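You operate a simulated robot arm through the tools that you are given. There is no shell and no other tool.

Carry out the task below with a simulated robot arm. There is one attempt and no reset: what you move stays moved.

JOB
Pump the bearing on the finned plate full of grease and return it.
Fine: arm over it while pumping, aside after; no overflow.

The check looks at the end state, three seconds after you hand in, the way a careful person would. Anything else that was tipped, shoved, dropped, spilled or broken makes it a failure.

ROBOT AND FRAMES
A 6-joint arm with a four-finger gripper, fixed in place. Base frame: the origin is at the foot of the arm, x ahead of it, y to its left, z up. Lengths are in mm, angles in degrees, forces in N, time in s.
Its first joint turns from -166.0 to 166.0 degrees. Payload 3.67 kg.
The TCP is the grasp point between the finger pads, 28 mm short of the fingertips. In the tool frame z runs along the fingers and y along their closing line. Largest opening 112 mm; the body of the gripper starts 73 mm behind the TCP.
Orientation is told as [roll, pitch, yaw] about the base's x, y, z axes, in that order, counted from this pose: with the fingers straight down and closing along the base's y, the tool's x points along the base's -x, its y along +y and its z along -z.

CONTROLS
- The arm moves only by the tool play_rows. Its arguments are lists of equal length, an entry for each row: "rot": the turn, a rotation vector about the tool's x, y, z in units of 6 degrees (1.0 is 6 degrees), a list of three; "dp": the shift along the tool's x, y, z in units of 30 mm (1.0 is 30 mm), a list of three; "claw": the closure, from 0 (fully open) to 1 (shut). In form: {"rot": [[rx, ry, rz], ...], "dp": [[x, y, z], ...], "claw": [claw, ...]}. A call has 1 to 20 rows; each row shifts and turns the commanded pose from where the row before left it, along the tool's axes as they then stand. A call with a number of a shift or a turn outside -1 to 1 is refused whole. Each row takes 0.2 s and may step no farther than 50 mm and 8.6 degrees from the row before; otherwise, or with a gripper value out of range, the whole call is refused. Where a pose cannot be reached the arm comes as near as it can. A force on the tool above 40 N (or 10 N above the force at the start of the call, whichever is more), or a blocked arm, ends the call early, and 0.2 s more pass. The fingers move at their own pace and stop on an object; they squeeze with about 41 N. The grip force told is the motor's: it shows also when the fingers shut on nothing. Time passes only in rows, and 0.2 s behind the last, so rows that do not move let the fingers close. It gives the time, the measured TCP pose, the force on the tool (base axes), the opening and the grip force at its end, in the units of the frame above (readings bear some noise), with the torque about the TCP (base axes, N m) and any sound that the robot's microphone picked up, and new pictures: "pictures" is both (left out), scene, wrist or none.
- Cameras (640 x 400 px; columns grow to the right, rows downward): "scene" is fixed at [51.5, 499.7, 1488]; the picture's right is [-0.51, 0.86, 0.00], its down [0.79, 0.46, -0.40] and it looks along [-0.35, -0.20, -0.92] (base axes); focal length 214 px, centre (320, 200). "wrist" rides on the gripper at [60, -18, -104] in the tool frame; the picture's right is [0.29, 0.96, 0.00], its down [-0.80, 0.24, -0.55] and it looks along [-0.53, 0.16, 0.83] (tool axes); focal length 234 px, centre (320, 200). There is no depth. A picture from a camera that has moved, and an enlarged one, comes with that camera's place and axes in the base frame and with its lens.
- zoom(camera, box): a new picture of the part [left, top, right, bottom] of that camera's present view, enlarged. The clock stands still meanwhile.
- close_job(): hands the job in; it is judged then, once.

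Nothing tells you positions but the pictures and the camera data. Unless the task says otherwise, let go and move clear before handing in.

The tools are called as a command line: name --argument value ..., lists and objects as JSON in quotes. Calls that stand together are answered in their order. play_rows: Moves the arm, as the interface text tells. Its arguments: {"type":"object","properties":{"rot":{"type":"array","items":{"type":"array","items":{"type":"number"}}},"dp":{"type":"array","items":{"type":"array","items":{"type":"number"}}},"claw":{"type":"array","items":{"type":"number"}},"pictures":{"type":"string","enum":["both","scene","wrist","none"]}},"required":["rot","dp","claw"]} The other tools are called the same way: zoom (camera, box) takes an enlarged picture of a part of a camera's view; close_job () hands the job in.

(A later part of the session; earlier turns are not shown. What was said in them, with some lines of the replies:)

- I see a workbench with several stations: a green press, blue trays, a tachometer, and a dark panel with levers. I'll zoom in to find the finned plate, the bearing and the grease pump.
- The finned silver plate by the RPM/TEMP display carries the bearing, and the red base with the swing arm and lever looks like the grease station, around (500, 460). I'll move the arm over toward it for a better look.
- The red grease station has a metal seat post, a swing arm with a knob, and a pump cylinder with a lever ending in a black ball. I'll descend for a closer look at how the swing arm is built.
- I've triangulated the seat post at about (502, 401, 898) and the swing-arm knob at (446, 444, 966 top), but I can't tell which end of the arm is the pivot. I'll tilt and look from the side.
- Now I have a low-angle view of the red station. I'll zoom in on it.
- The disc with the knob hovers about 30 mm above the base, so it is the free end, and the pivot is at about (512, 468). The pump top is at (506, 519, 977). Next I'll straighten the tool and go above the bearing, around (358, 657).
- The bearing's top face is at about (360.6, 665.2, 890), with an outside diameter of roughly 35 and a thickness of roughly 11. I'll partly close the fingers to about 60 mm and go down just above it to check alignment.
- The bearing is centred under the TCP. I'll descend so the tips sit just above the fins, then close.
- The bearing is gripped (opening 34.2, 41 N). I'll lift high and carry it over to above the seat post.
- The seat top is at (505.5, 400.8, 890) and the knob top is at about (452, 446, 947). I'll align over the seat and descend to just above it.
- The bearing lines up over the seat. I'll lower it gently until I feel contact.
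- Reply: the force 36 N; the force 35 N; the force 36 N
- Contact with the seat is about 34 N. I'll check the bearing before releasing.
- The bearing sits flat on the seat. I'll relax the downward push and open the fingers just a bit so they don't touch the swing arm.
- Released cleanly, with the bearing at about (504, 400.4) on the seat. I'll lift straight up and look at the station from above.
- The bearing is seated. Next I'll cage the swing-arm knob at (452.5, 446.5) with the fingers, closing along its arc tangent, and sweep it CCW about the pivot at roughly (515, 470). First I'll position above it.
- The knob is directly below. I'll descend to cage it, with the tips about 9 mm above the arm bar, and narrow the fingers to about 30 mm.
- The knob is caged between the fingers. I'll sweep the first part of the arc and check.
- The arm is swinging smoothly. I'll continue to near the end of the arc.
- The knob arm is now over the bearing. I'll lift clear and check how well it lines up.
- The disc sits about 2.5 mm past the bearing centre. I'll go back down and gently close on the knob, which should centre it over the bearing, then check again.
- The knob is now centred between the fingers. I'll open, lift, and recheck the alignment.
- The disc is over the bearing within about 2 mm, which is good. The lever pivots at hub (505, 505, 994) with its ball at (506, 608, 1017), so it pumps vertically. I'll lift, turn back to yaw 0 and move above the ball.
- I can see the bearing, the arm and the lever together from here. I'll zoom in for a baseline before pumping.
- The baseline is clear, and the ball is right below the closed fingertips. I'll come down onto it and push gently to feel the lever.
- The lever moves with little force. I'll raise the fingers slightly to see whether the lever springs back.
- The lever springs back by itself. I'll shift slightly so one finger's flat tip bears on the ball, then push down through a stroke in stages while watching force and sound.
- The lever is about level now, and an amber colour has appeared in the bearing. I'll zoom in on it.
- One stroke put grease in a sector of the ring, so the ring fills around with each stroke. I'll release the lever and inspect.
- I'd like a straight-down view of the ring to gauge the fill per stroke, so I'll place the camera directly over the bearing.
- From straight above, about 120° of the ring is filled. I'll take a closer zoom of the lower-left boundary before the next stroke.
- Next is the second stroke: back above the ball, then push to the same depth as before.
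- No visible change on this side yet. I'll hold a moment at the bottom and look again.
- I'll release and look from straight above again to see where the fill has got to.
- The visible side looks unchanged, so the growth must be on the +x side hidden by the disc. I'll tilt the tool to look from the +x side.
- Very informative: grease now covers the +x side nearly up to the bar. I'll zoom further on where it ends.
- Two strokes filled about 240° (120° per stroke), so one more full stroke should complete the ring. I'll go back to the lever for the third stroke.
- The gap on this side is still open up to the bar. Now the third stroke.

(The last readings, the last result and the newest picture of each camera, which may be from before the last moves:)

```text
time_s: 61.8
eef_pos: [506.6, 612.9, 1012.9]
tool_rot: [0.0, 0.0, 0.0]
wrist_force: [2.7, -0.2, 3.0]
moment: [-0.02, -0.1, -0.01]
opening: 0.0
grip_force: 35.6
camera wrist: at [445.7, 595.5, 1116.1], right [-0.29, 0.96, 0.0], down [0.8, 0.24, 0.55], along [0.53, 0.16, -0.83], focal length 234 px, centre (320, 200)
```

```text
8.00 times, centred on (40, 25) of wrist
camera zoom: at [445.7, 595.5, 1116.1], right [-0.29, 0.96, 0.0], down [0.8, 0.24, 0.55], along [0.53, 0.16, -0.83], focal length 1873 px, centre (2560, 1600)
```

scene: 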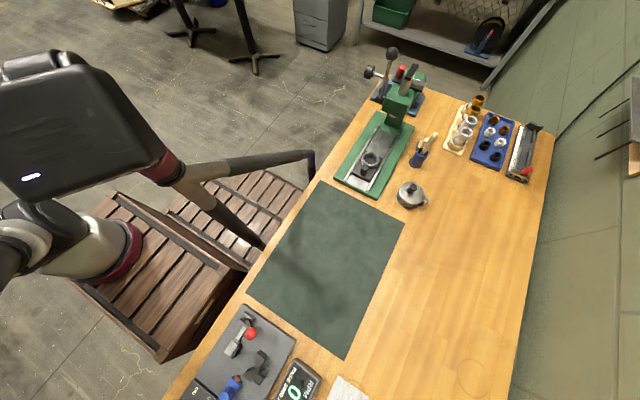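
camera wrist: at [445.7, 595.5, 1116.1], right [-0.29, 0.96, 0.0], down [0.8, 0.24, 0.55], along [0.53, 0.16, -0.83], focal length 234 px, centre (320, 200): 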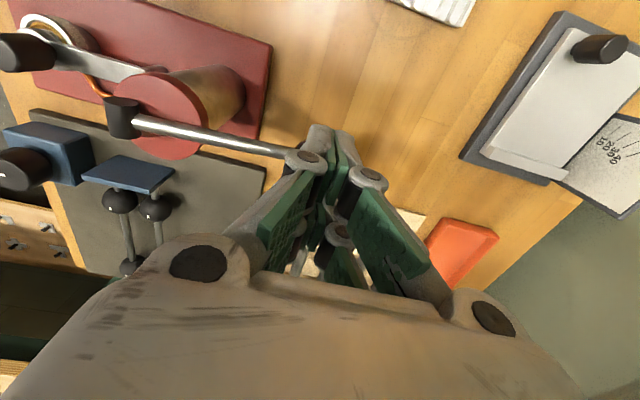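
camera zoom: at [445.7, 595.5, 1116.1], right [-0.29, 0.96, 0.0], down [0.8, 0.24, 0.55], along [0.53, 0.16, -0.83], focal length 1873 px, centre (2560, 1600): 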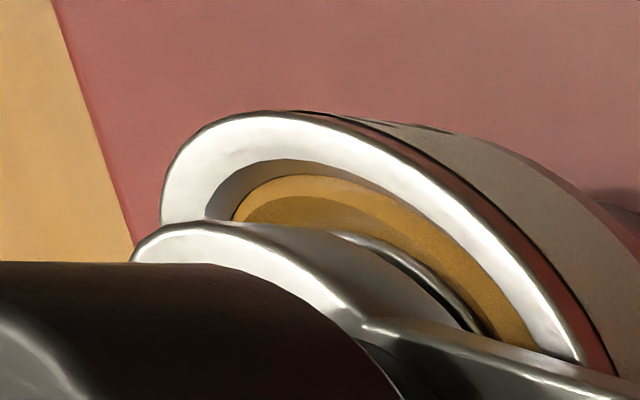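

The ring is now completely filled with no overflow, so I'm stopping pumping there. I'll release the lever and go back over the knob to swing the arm aside.

play_rows --rot '[[0, 0, 0], [0, 0, 0], [0, 0, 0], [0, 0, 0], [0, 0, 0], [0, 0, 0], [0, 0, 0], [0, 0, 0], [0, 0, 0], [0, 0, 0], [0, 0, 0], [0, 0, 0]]' --dp '[[0, 0, -0.6], [0, 0, -0.7], [0, 0, -0.8], [0, 0, -0.8], [0, -0.9786, 0], [0, -0.9786, 0], [0, -0.9786, 0], [0, -0.9786, 0], [0, -0.9786, 0], [0, -0.9786, 0], [0, -0.9786, 0], [0, 0, 0]]' --claw '[1, 1, 1, 1, 1, 1, 1, 1, 1, 1, 1, 1]' --pictures "none"

play_rows --rot '[[0, 0, -1], [0, 0, -1], [0, 0, -1], [0, 0, -1], [0, 0, -1], [0, 0, -1], [0, 0, -1], [0, 0, -1], [0, 0, -1], [0, 0, -1], [0, 0, -1], [0, 0, -1], [0, 0, -1], [0, 0, -0.6], [0, 0, 0], [0, 0, 0]]' --dp '[[0, 0, 0], [0, 0, 0], [0, 0, 0], [0, 0, 0], [0, 0, 0], [0, 0, 0], [0, 0, 0], [0, 0, 0], [0, 0, 0], [0, 0, 0], [0, 0, 0], [0, 0, 0], [0, 0, 0], [0, 0, 0], [0, 0, 1], [0, 0, 0.8]]' --claw '[0.57, 0.57, 0.57, 0.57, 0.57, 0.57, 0.57, 0.57, 0.57, 0.57, 0.57, 0.57, 0.57, 0.57, 0.57, 0.57]' --pictures "wrist"

zoom --camera "wrist" --box '[220, 60, 420, 200]'

```text
time_s: 64.4
eef_pos: [505.8, 407.2, 1099.5]
tool_rot: [0.1, 0.1, 0.0]
wrist_force: [1.0, 0.8, -0.3]
moment: [0.01, 0.0, 0.01]
opening: 0.1
grip_force: 35.1
```

```text
time_s: 67.8
eef_pos: [506.8, 407.9, 1045.9]
tool_rot: [0.0, -0.1, 81.6]
wrist_force: [-0.4, -0.4, 0.5]
moment: [-0.04, -0.04, -0.01]
opening: 48.3
grip_force: 0.0
camera wrist: at [515.5, 346.6, 1149.0], right [-0.99, -0.15, 0.0], down [-0.12, 0.82, 0.55], along [-0.08, 0.55, -0.83], focal length 234 px, centre (320, 200)
```

wrist: 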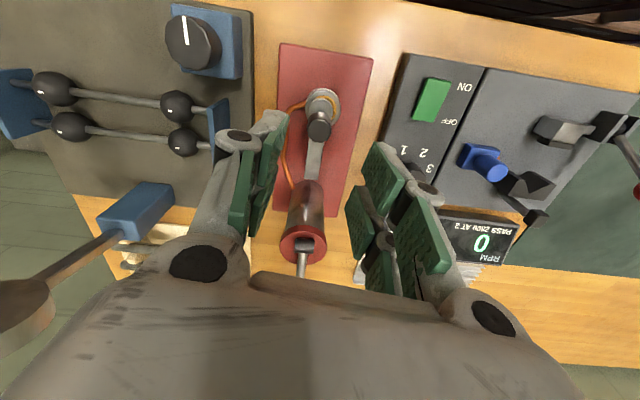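

```text
2.86 times, centred on (320, 130) of wrist
camera zoom: at [515.5, 346.6, 1149.0], right [-0.99, -0.15, 0.0], down [-0.12, 0.82, 0.55], along [-0.08, 0.55, -0.83], focal length 669 px, centre (320, 400)
```

zoom: 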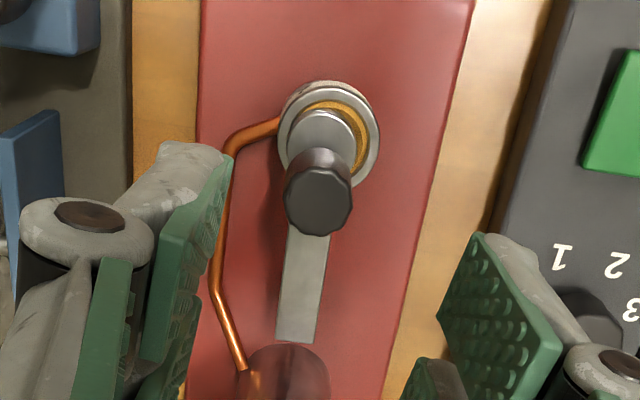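

Everything's aligned. I'll descend to cage the knob and sweep it back along the arc to the side.

play_rows --rot '[[0, 0, 0], [0, 0, 0], [0, 0, 0], [0, 0, 0], [0, 0, 0]]' --dp '[[0, 0, 1], [0, 0, 1], [0, 0, 1], [0, 0, 0], [0, 0, 0]]' --claw '[0.57, 0.57, 0.57, 0.72, 0.72]' --pictures "none"

play_rows --rot '[[0, 0, 0.46], [0, 0, 0.921], [0, 0, 0.921], [0, 0, 0.921], [0, 0, 0.921], [0, 0, 0.921], [0, 0, 0.921], [0, 0, 0.921], [0, 0, 0.921], [0, 0, 0.921], [0, 0, 0.921], [0, 0, 0.46], [0, 0, 0.46], [0, 0, 0.23], [0, 0, 0]]' --dp '[[-0.0025, 0.106, 0], [-0.0102, 0.2117, 0], [-0.0102, 0.2117, 0], [-0.0102, 0.2117, 0], [-0.0102, 0.2117, 0], [-0.0102, 0.2117, 0], [-0.0102, 0.2117, 0], [-0.0102, 0.2117, 0], [-0.0102, 0.2117, 0], [-0.0102, 0.2117, 0], [-0.0102, 0.2117, 0], [-0.0025, 0.106, 0], [-0.0025, 0.106, 0], [0, 0.053, 0], [0, 0, 0]]' --claw '[0.72, 0.72, 0.72, 0.72, 0.72, 0.72, 0.72, 0.72, 0.72, 0.72, 0.72, 0.72, 0.72, 0.72, 0.72]' --pictures "wrist"

zoom --camera "wrist" --box '[180, 80, 420, 240]'

```text
time_s: 69.0
eef_pos: [506.6, 406.4, 956.4]
tool_rot: [0.0, 0.0, 81.6]
wrist_force: [-0.3, 0.6, 0.3]
moment: [0.02, -0.03, 0.0]
opening: 31.1
grip_force: 0.1
```

```text
time_s: 72.2
eef_pos: [451.9, 452.7, 956.8]
tool_rot: [0.0, 0.0, 16.6]
wrist_force: [3.7, -7.0, 0.3]
moment: [-0.18, -0.07, 0.02]
opening: 35.6
grip_force: 3.7
camera wrist: at [400.1, 419.8, 1059.7], right [-0.55, 0.83, 0.0], down [0.7, 0.46, 0.55], along [0.46, 0.3, -0.83], focal length 234 px, centre (320, 200)
```

wrist: 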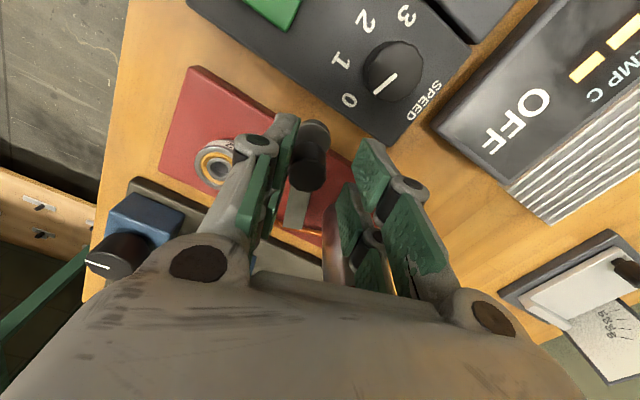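

```text
2.50 times, centred on (300, 160) of wrist
camera zoom: at [400.1, 419.8, 1059.7], right [-0.55, 0.83, 0.0], down [0.7, 0.46, 0.55], along [0.46, 0.3, -0.83], focal length 585 px, centre (370, 300)
```

zoom: 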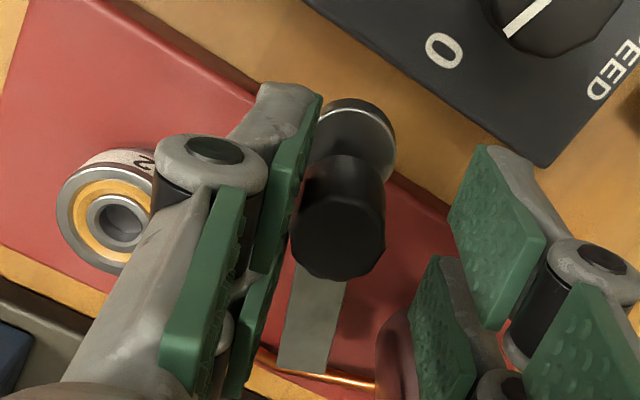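

The arm is back at its original side stop, and the bearing shows a full amber ring. I'll back off, lift, and inspect.

play_rows --rot '[[0, 0, 0], [0, 0, 0], [0, 0, 0], [0, 0, 0], [0, 0, 0], [0, 0, 0]]' --dp '[[0, -0.2, 0], [0, 0, 0], [0, 0, -1], [0, 0, -1], [0, 0, -1], [0, 0, 0]]' --claw '[0.68, 0.62, 0.57, 0.57, 0.57, 0.57]' --pictures "none"

play_rows --rot '[[0, 0, 1], [0, 0, 1], [0, 0, 0.77], [0, 0, 0], [0, 0, 0], [0, 0, 0]]' --dp '[[0, 0, 0], [0, 0, 0], [0, 0, 0], [-0.9, -0.8, 0], [-0.87, -0.8, 0], [0, 0, 0]]' --claw '[0.57, 0.57, 0.57, 0.5, 0.5, 0.5]' --pictures "wrist"

zoom --camera "wrist" --box '[280, 90, 360, 140]'

```text
time_s: 73.6
eef_pos: [454.6, 448.4, 1046.4]
tool_rot: [0.0, 0.0, 16.7]
wrist_force: [-0.6, -0.6, -0.5]
moment: [0.02, 0.02, 0.0]
opening: 48.3
grip_force: 0.1
```

```text
time_s: 75.0
eef_pos: [506.4, 399.8, 1046.9]
tool_rot: [0.0, 0.0, 0.0]
wrist_force: [0.4, 0.1, 0.7]
moment: [0.03, 0.0, 0.06]
opening: 55.9
grip_force: 0.0
camera wrist: at [447.0, 382.8, 1148.7], right [-0.29, 0.96, 0.0], down [0.8, 0.24, 0.55], along [0.53, 0.16, -0.83], focal length 234 px, centre (320, 200)
```

wrist: 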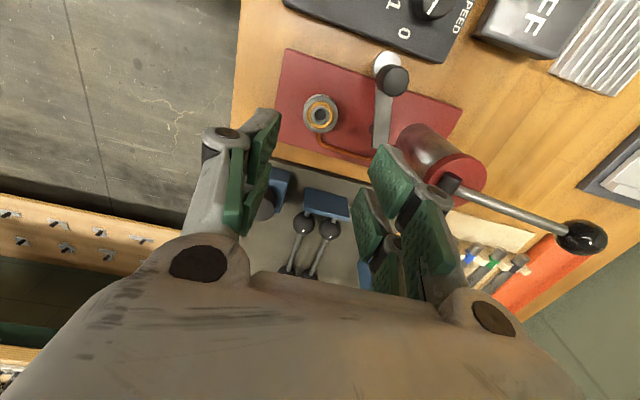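

```text
8.00 times, centred on (320, 115) of wrist
camera zoom: at [447.0, 382.8, 1148.7], right [-0.29, 0.96, 0.0], down [0.8, 0.24, 0.55], along [0.53, 0.16, -0.83], focal length 1873 px, centre (320, 880)
```

zoom: 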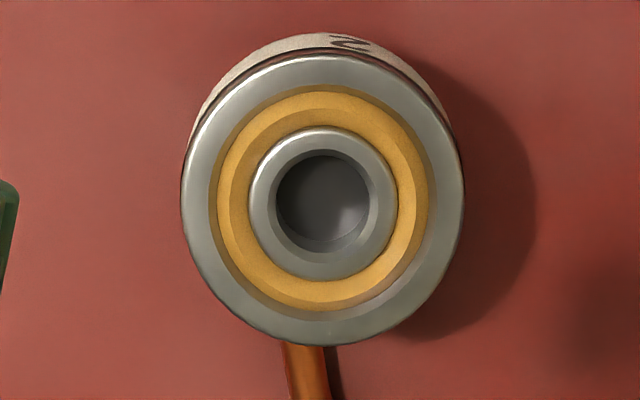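

The ring is completely full, clean, with the arm aside. The bearing is at (505.1, 400.9). I'll descend and grasp it.

play_rows --rot '[[0, 0, 0], [0, 0, 0], [0, 0, 0], [0, 0, 0], [0, 0, 0], [0, 0, 0], [0, 0, 0], [0, 0, 0], [0, 0, 0], [0, 0, 0]]' --dp '[[0.05, 0.01, 0.8], [0, 0, 0.9], [0, 0, 0.9], [0, 0, 0.7], [0, 0, 0.5], [0, 0, 0.38], [0, 0, 0], [0, 0, 0], [0, 0, 0], [0, 0, 0]]' --claw '[0.57, 0.57, 0.57, 0.57, 0.57, 0.57, 0.57, 0.65, 0.8, 0.8]' --pictures "wrist"

zoom --camera "wrist" --box '[220, 80, 420, 240]'

```text
time_s: 77.2
eef_pos: [504.6, 401.0, 921.4]
tool_rot: [0.0, 0.0, 0.1]
wrist_force: [0.0, -0.6, 0.7]
moment: [0.0, -0.04, 0.0]
opening: 33.2
grip_force: 40.7
camera wrist: at [445.4, 383.2, 1024.0], right [-0.29, 0.96, 0.0], down [0.8, 0.24, 0.55], along [0.53, 0.16, -0.83], focal length 234 px, centre (320, 200)
```

wrist: 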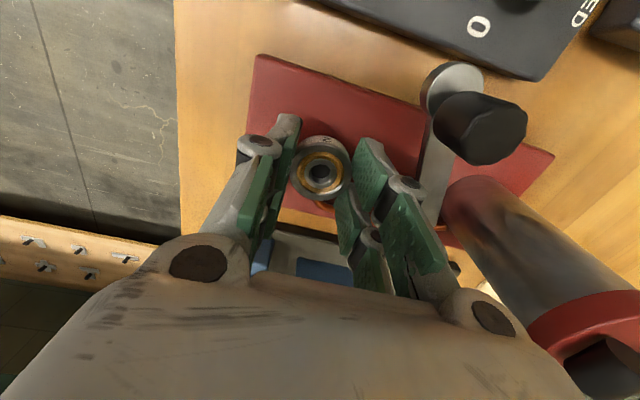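

```text
2.50 times, centred on (320, 160) of wrist
camera zoom: at [445.4, 383.2, 1024.0], right [-0.29, 0.96, 0.0], down [0.8, 0.24, 0.55], along [0.53, 0.16, -0.83], focal length 585 px, centre (320, 300)
```

zoom: 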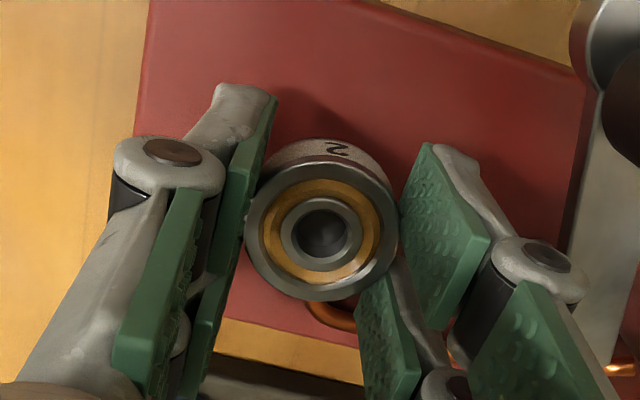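

Gripped at 41 N. I'll lift and carry it back over its original spot on the finned plate, (360.6, 665.2).

play_rows --rot '[[0, 0, 0], [0, 0, 0], [0, 0, 0], [0, 0, 0], [0, 0, 0], [0, 0, 0], [0, 0, 0], [0, 0, 0], [0, 0, 0], [0, 0, 0], [0, 0, 0], [0, 0, 0], [0, 0, 0], [0, 0, 0], [0, 0, 0], [0, 0, 0], [0, 0, 0], [0, 0, 0]]' --dp '[[0, 0, -0.5], [0, 0, -0.9], [0, 0, -1], [0, 0, -1], [0, 0, -1], [0, 0, -1], [0, 0, -0.93], [0.481, 0.881, 0], [0.481, 0.881, 0], [0.481, 0.881, 0], [0.481, 0.881, 0], [0.481, 0.881, 0], [0.481, 0.881, 0], [0.481, 0.881, 0], [0.481, 0.881, 0], [0.481, 0.881, 0], [0.481, 0.881, 0], [0, 0, 0]]' --claw '[0.8, 0.8, 0.8, 0.8, 0.8, 0.8, 0.8, 0.8, 0.8, 0.8, 0.8, 0.8, 0.8, 0.8, 0.8, 0.8, 0.8, 0.8]' --pictures "wrist"

play_rows --rot '[[0, 0, 0], [0, 0, 0], [0, 0, 0], [0, 0, 0], [0, 0, 0], [0, 0, 0], [0, 0, 0]]' --dp '[[0, 0, 1], [0, 0, 1], [0, 0, 1], [0, 0, 1], [0, 0, 1], [0, 0, 1], [0, 0, 0]]' --claw '[0.8, 0.8, 0.8, 0.8, 0.8, 0.8, 0.8]' --pictures "wrist"

zoom --camera "wrist" --box '[220, 80, 420, 240]'

```text
time_s: 81.0
eef_pos: [362.0, 663.6, 1110.7]
tool_rot: [0.1, 0.0, 0.1]
wrist_force: [-0.4, -0.1, -0.1]
moment: [0.05, -0.01, 0.01]
opening: 33.2
grip_force: 41.3
camera wrist: at [301.7, 646.0, 1213.3], right [-0.29, 0.96, 0.0], down [0.8, 0.24, 0.55], along [0.53, 0.16, -0.83], focal length 234 px, centre (320, 200)
```

wrist: 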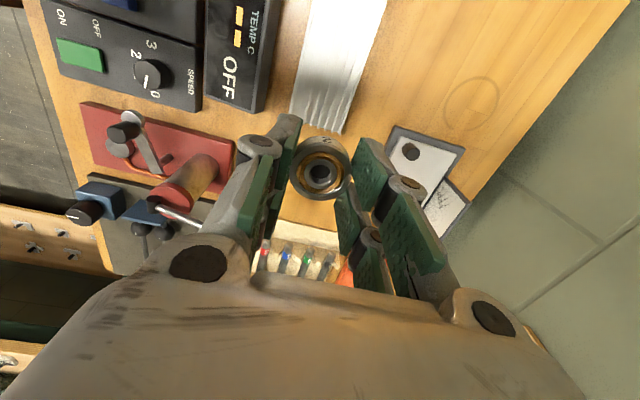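

```text
time_s: 82.6
eef_pos: [362.9, 662.8, 931.0]
tool_rot: [0.0, 0.0, 0.1]
wrist_force: [0.4, 1.3, -0.7]
moment: [-0.02, -0.01, 0.0]
opening: 33.1
grip_force: 41.8
camera wrist: at [301.2, 647.3, 1032.9], right [-0.29, 0.96, 0.0], down [0.8, 0.24, 0.55], along [0.53, 0.16, -0.83], focal length 234 px, centre (320, 200)
```

wrist: 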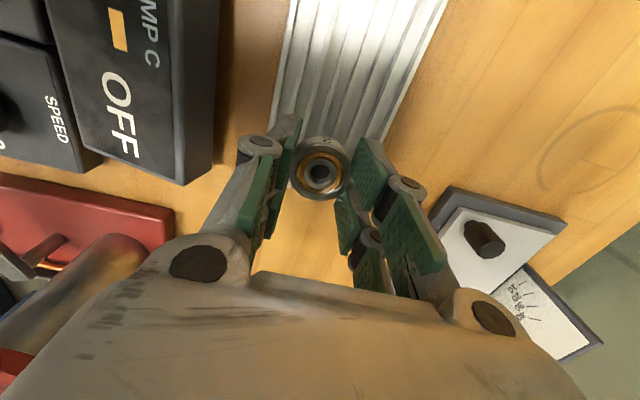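

```text
2.50 times, centred on (320, 160) of wrist
camera zoom: at [301.2, 647.3, 1032.9], right [-0.29, 0.96, 0.0], down [0.8, 0.24, 0.55], along [0.53, 0.16, -0.83], focal length 585 px, centre (320, 300)
```

zoom: 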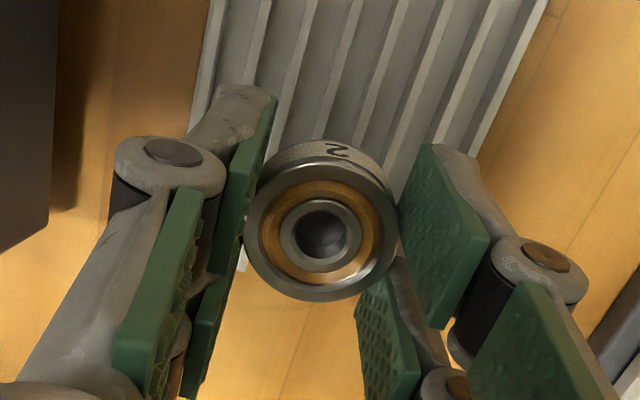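

The bearing is above its original spot on the fins. I'll make a tiny correction and lower it until contact.

play_rows --rot '[[0, 0, 0], [0, 0, 0], [0, 0, 0], [0, 0, 0]]' --dp '[[0.04, 0.033, 0.2], [0, 0, 0.2], [0, 0, 0.2], [0, 0, 0]]' --claw '[0.8, 0.8, 0.8, 0.8]' --pictures "none"

play_rows --rot '[[0, 0, 0], [0, 0, 0]]' --dp '[[0, 0, 0.05], [0, 0, 0]]' --claw '[0.8, 0.8]' --pictures "wrist"

zoom --camera "wrist" --box '[220, 80, 420, 240]'

```text
time_s: 83.6
eef_pos: [359.0, 665.0, 913.3]
tool_rot: [0.1, 0.0, 0.1]
wrist_force: [-0.7, 1.3, -1.1]
moment: [0.01, -0.01, -0.02]
opening: 33.2
grip_force: 41.3
```

```text
time_s: 84.2
eef_pos: [359.5, 664.7, 909.8]
tool_rot: [0.0, -0.1, 0.1]
wrist_force: [0.3, 0.2, -0.4]
moment: [0.0, -0.01, 0.02]
opening: 33.2
grip_force: 40.7
camera wrist: at [299.8, 648.0, 1014.4], right [-0.29, 0.96, 0.0], down [0.8, 0.24, 0.55], along [0.53, 0.16, -0.83], focal length 234 px, centre (320, 200)
```

wrist: 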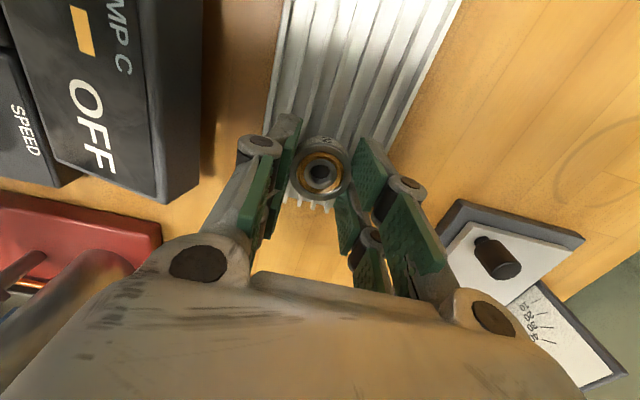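

```text
2.50 times, centred on (320, 160) of wrist
camera zoom: at [299.8, 648.0, 1014.4], right [-0.29, 0.96, 0.0], down [0.8, 0.24, 0.55], along [0.53, 0.16, -0.83], focal length 585 px, centre (320, 300)
```

zoom: 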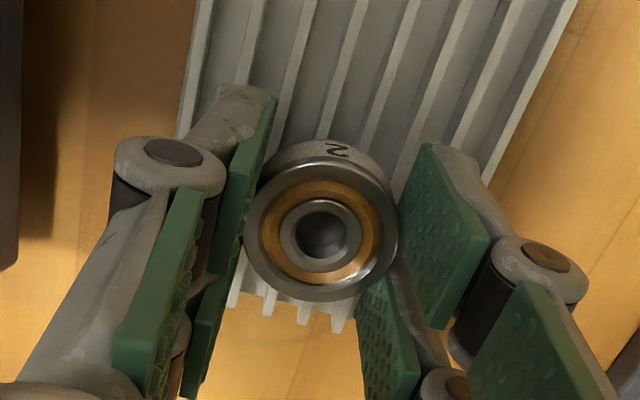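

It's in the same place as at pickup, but there's no contact yet. I'll lower in about 1 mm steps.

play_rows --rot '[[0, 0, 0], [0, 0, 0]]' --dp '[[0, 0, 0.035], [0, 0, 0]]' --claw '[0.8, 0.8]' --pictures "none"

play_rows --rot '[[0, 0, 0], [0, 0, 0]]' --dp '[[0, 0, 0.035], [0, 0, 0]]' --claw '[0.8, 0.8]' --pictures "none"

```text
time_s: 84.8
eef_pos: [360.1, 665.2, 910.5]
tool_rot: [0.1, 0.1, 0.1]
wrist_force: [-0.2, 0.3, -0.6]
moment: [0.0, -0.01, 0.02]
opening: 33.1
grip_force: 41.3
```

```text
time_s: 85.4
eef_pos: [358.9, 665.3, 909.0]
tool_rot: [0.1, 0.0, 0.0]
wrist_force: [0.3, -0.2, 0.5]
moment: [0.01, 0.06, -0.03]
opening: 33.1
grip_force: 40.7
```

play_rows --rot '[[0, 0, 0], [0, 0, 0]]' --dp '[[0, 0, 0.035], [0, 0, 0]]' --claw '[0.8, 0.8]' --pictures "none"

zoom --camera "wrist" --box '[260, 110, 380, 230]'

```text
time_s: 86.0
eef_pos: [359.9, 666.6, 907.0]
tool_rot: [0.0, 0.0, 0.2]
wrist_force: [0.0, 0.3, -1.2]
moment: [0.0, 0.01, 0.01]
opening: 32.9
grip_force: 41.3
```

```text
3.33 times, centred on (320, 170) of wrist
camera zoom: at [300.2, 648.5, 1011.2], right [-0.29, 0.96, 0.0], down [0.8, 0.24, 0.55], along [0.53, 0.16, -0.83], focal length 781 px, centre (320, 300)
```

zoom: 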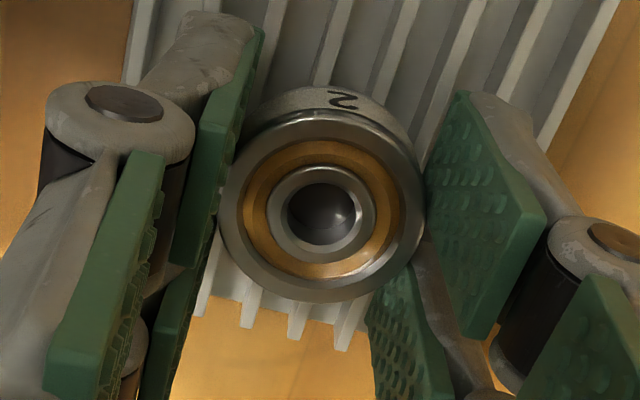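

play_rows --rot '[[0, 0, 0], [0, 0, 0]]' --dp '[[0, 0, 0.035], [0, 0, 0]]' --claw '[0.8, 0.8]' --pictures "none"

play_rows --rot '[[0, 0, 0], [0, 0, 0]]' --dp '[[0, 0, 0.035], [0, 0, 0]]' --claw '[0.8, 0.8]' --pictures "none"

```text
time_s: 86.6
eef_pos: [360.4, 666.5, 907.3]
tool_rot: [0.0, 0.1, 0.2]
wrist_force: [0.1, -1.3, -1.2]
moment: [0.0, 0.01, -0.01]
opening: 33.1
grip_force: 40.8
```

```text
time_s: 87.2
eef_pos: [360.5, 666.0, 905.8]
tool_rot: [0.0, 0.1, 0.1]
wrist_force: [0.4, 0.1, -1.0]
moment: [-0.02, 0.0, 0.0]
opening: 32.8
grip_force: 41.6
```

play_rows --rot '[[0, 0, 0], [0, 0, 0]]' --dp '[[0, 0, 0.03], [0, 0, 0]]' --claw '[0.8, 0.8]' --pictures "none"

zoom --camera "wrist" --box '[260, 110, 380, 230]'

```text
time_s: 87.8
eef_pos: [361.4, 664.6, 905.5]
tool_rot: [0.0, 0.0, 0.1]
wrist_force: [-0.3, -0.1, -0.3]
moment: [0.02, 0.0, 0.0]
opening: 33.0
grip_force: 40.8
```

```text
3.33 times, centred on (320, 170) of wrist
camera zoom: at [300.3, 648.4, 1008.1], right [-0.29, 0.96, 0.0], down [0.8, 0.24, 0.55], along [0.53, 0.16, -0.83], focal length 781 px, centre (320, 300)
```

zoom: 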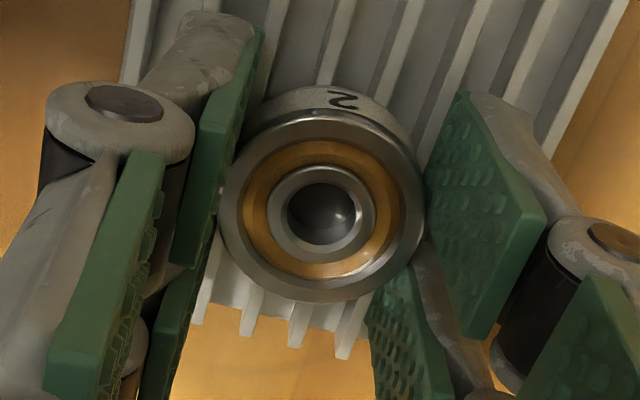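

play_rows --rot '[[0, 0, 0], [0, 0, 0]]' --dp '[[0, 0, 0.035], [0, 0, 0]]' --claw '[0.8, 0.8]' --pictures "none"

play_rows --rot '[[0, 0, 0], [0, 0, 0]]' --dp '[[0, 0, 0.035], [0, 0, 0]]' --claw '[0.8, 0.8]' --pictures "none"

```text
time_s: 88.4
eef_pos: [360.3, 666.1, 905.0]
tool_rot: [0.1, 0.0, 0.0]
wrist_force: [0.4, 1.1, 6.6]
moment: [0.03, 0.15, -0.01]
opening: 33.1
grip_force: 41.2
```

```text
time_s: 89.0
eef_pos: [360.0, 665.3, 904.7]
tool_rot: [0.2, 0.0, 0.1]
wrist_force: [2.2, 1.2, 22.0]
moment: [-0.02, 0.24, -0.01]
opening: 32.9
grip_force: 41.1
```

Contact: 22 N. I'll ease up a touch and check before releasing.

play_rows --rot '[[0, 0, 0], [0, 0, 0]]' --dp '[[0, 0, -0.04], [0, 0, 0]]' --claw '[0.8, 0.8]' --pictures "none"

play_rows --rot '[[0, 0, 0], [0, 0, 0], [0, 0, 0], [0, 0, 0], [0, 0, 0]]' --dp '[[0, 0, 0], [0, 0, 0], [0, 0, 0], [0, 0, 0], [0, 0, 0]]' --claw '[0.7, 0.66, 0.57, 0.5, 0.5]' --pictures "wrist"

zoom --camera "wrist" --box '[220, 80, 420, 240]'

```text
time_s: 89.6
eef_pos: [360.4, 665.3, 905.2]
tool_rot: [0.1, 0.0, 0.1]
wrist_force: [4.7, 5.1, 17.8]
moment: [0.13, 0.12, -0.06]
opening: 33.1
grip_force: 41.3
```

```text
time_s: 90.8
eef_pos: [360.2, 665.6, 903.0]
tool_rot: [0.0, -0.1, 0.1]
wrist_force: [0.0, -0.1, -1.3]
moment: [0.01, 0.0, 0.0]
opening: 55.8
grip_force: 0.0
camera wrist: at [300.0, 648.0, 1007.1], right [-0.29, 0.96, 0.0], down [0.8, 0.24, 0.55], along [0.53, 0.16, -0.83], focal length 234 px, centre (320, 200)
```

wrist: 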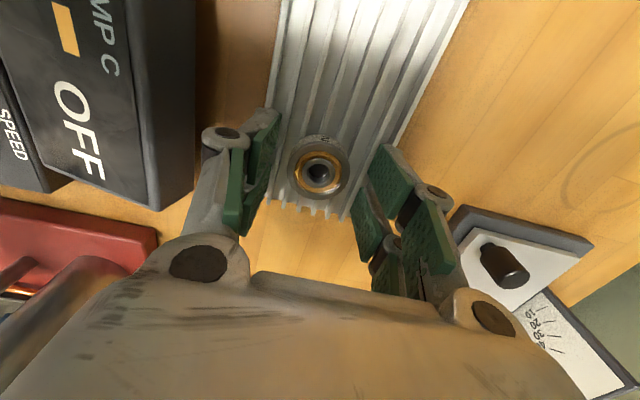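

```text
2.50 times, centred on (320, 160) of wrist
camera zoom: at [300.0, 648.0, 1007.1], right [-0.29, 0.96, 0.0], down [0.8, 0.24, 0.55], along [0.53, 0.16, -0.83], focal length 585 px, centre (320, 300)
```

zoom: 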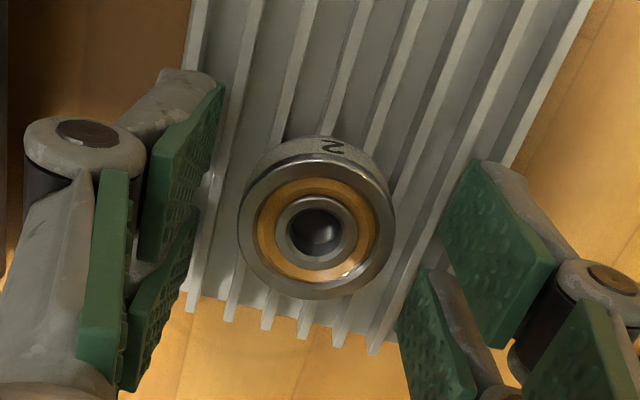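

Released cleanly on the fins. I'll lift straight up and away and verify the final state.

play_rows --rot '[[0, 0, 0], [0, 0, 0], [0, 0, 0], [0, 0, 0], [0, 0, 0], [0, 0, 0], [0, 0, 0]]' --dp '[[0, 0, -0.5], [0, 0, -0.8], [0, 0, -1], [0, 0, -1], [0, 0, -1], [0, 0, -1], [0, 0, 0]]' --claw '[0.5, 0.5, 0.5, 0.5, 0.5, 0.5, 0.5]' --pictures "wrist"

zoom --camera "wrist" --box '[280, 60, 380, 130]'

play_rows --rot '[[0, 0, 0], [0, 0, 0], [0, 0, 0], [0, 0, 0], [0, 0, 0], [0, 0, 0], [0, 0, 0], [0, 0, 0], [0, 0, 0], [0, 0, 0], [0, 0, 0], [0, 0, 0], [0, 0, 0]]' --dp '[[0, 0, -1], [0, 0, -1], [0, 0, -1], [0, 0, -1], [0, 0, -1], [0, -1, -0.4], [0, -1, -0.4], [0, -1, -0.4], [0, -1, -0.4], [0, -1, -0.4], [0, -1, -0.4], [0, -1, 0], [0, 0, 0]]' --claw '[0.2, 0, 0, 0, 0, 0, 0, 0, 0, 0, 0, 0, 0]'

zoom --camera "wrist" --box '[240, 20, 480, 180]'

```text
time_s: 92.4
eef_pos: [359.9, 665.6, 1064.3]
tool_rot: [-0.1, 0.0, 0.1]
wrist_force: [0.1, 0.7, 0.2]
moment: [0.01, 0.0, -0.02]
opening: 55.8
grip_force: 0.1
camera wrist: at [300.2, 648.4, 1166.3], right [-0.29, 0.96, 0.0], down [0.8, 0.24, 0.55], along [0.53, 0.16, -0.83], focal length 234 px, centre (320, 200)
```

wrist: 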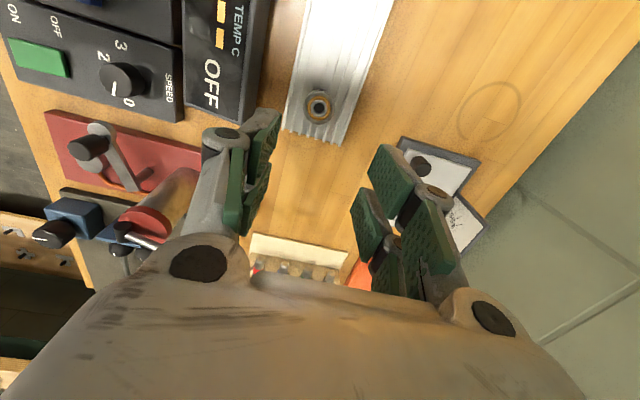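

```text
5.71 times, centred on (330, 95) of wrist
camera zoom: at [300.2, 648.4, 1166.3], right [-0.29, 0.96, 0.0], down [0.8, 0.24, 0.55], along [0.53, 0.16, -0.83], focal length 1338 px, centre (263, 800)
```

zoom: 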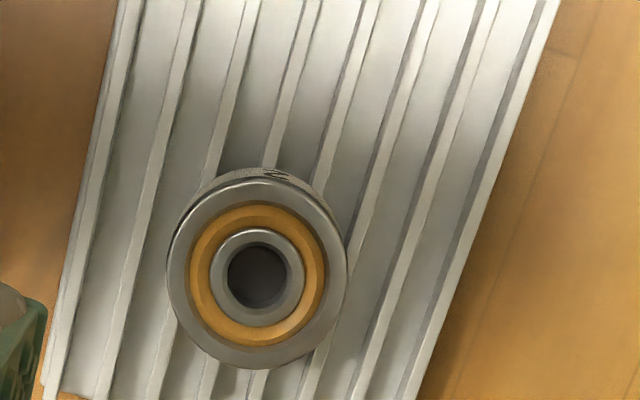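

```text
time_s: 95.2
eef_pos: [359.3, 415.8, 1265.3]
tool_rot: [0.1, 0.1, 0.0]
wrist_force: [0.1, 0.5, -0.1]
moment: [0.0, 0.04, -0.01]
opening: 111.9
grip_force: 0.0
out of reach, approached as far as the arm can: row 2, 3, 4, 5
camera wrist: at [299.5, 397.9, 1369.1], right [-0.29, 0.96, 0.0], down [0.8, 0.24, 0.55], along [0.53, 0.16, -0.83], focal length 234 px, centre (320, 200)
```

scene: 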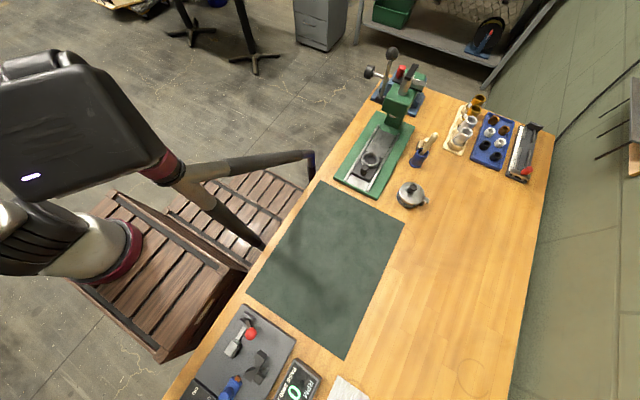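
wrist: 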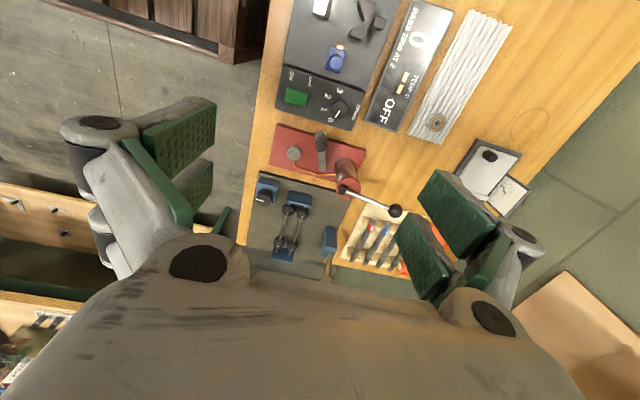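

```text
2.50 times, centred on (360, 100) of wrist
camera zoom: at [299.5, 397.9, 1369.1], right [-0.29, 0.96, 0.0], down [0.8, 0.24, 0.55], along [0.53, 0.16, -0.83], focal length 585 px, centre (220, 450)
```

zoom: 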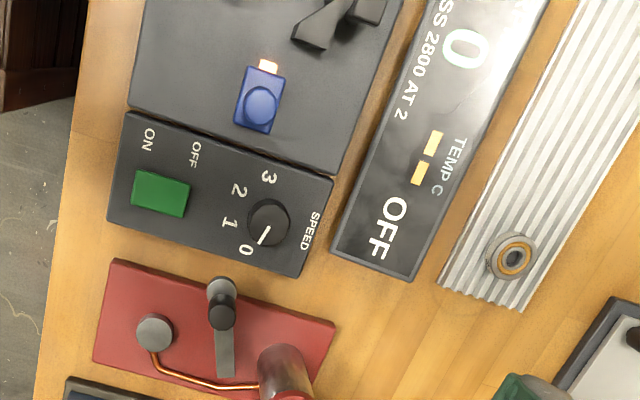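

The bearing is back flat on the finned plate with its ring full of grease and no overflow. The swing arm is aside, the lever is up, and nothing else looks disturbed, so I'm handing the job in.

close_job

```text
The job is handed in.
```

The bearing is packed full of grease and back flat on the finned plate, within a couple of millimetres of where it started. I handed the job in with the gripper open and clear.

- **Grease:** three full lever strokes filled the ring completely. I checked it from above with the arm aside and saw no overflow. An earlier short test press on the lever added no visible grease.
- **Swing arm:** it was over the bearing for all three strokes, about 2 mm off centre. It is now back at its original stop to the side.
- **Everything else:** the lever has sprung back up, the seat post looks clean, and nothing else on the bench looks moved or knocked.
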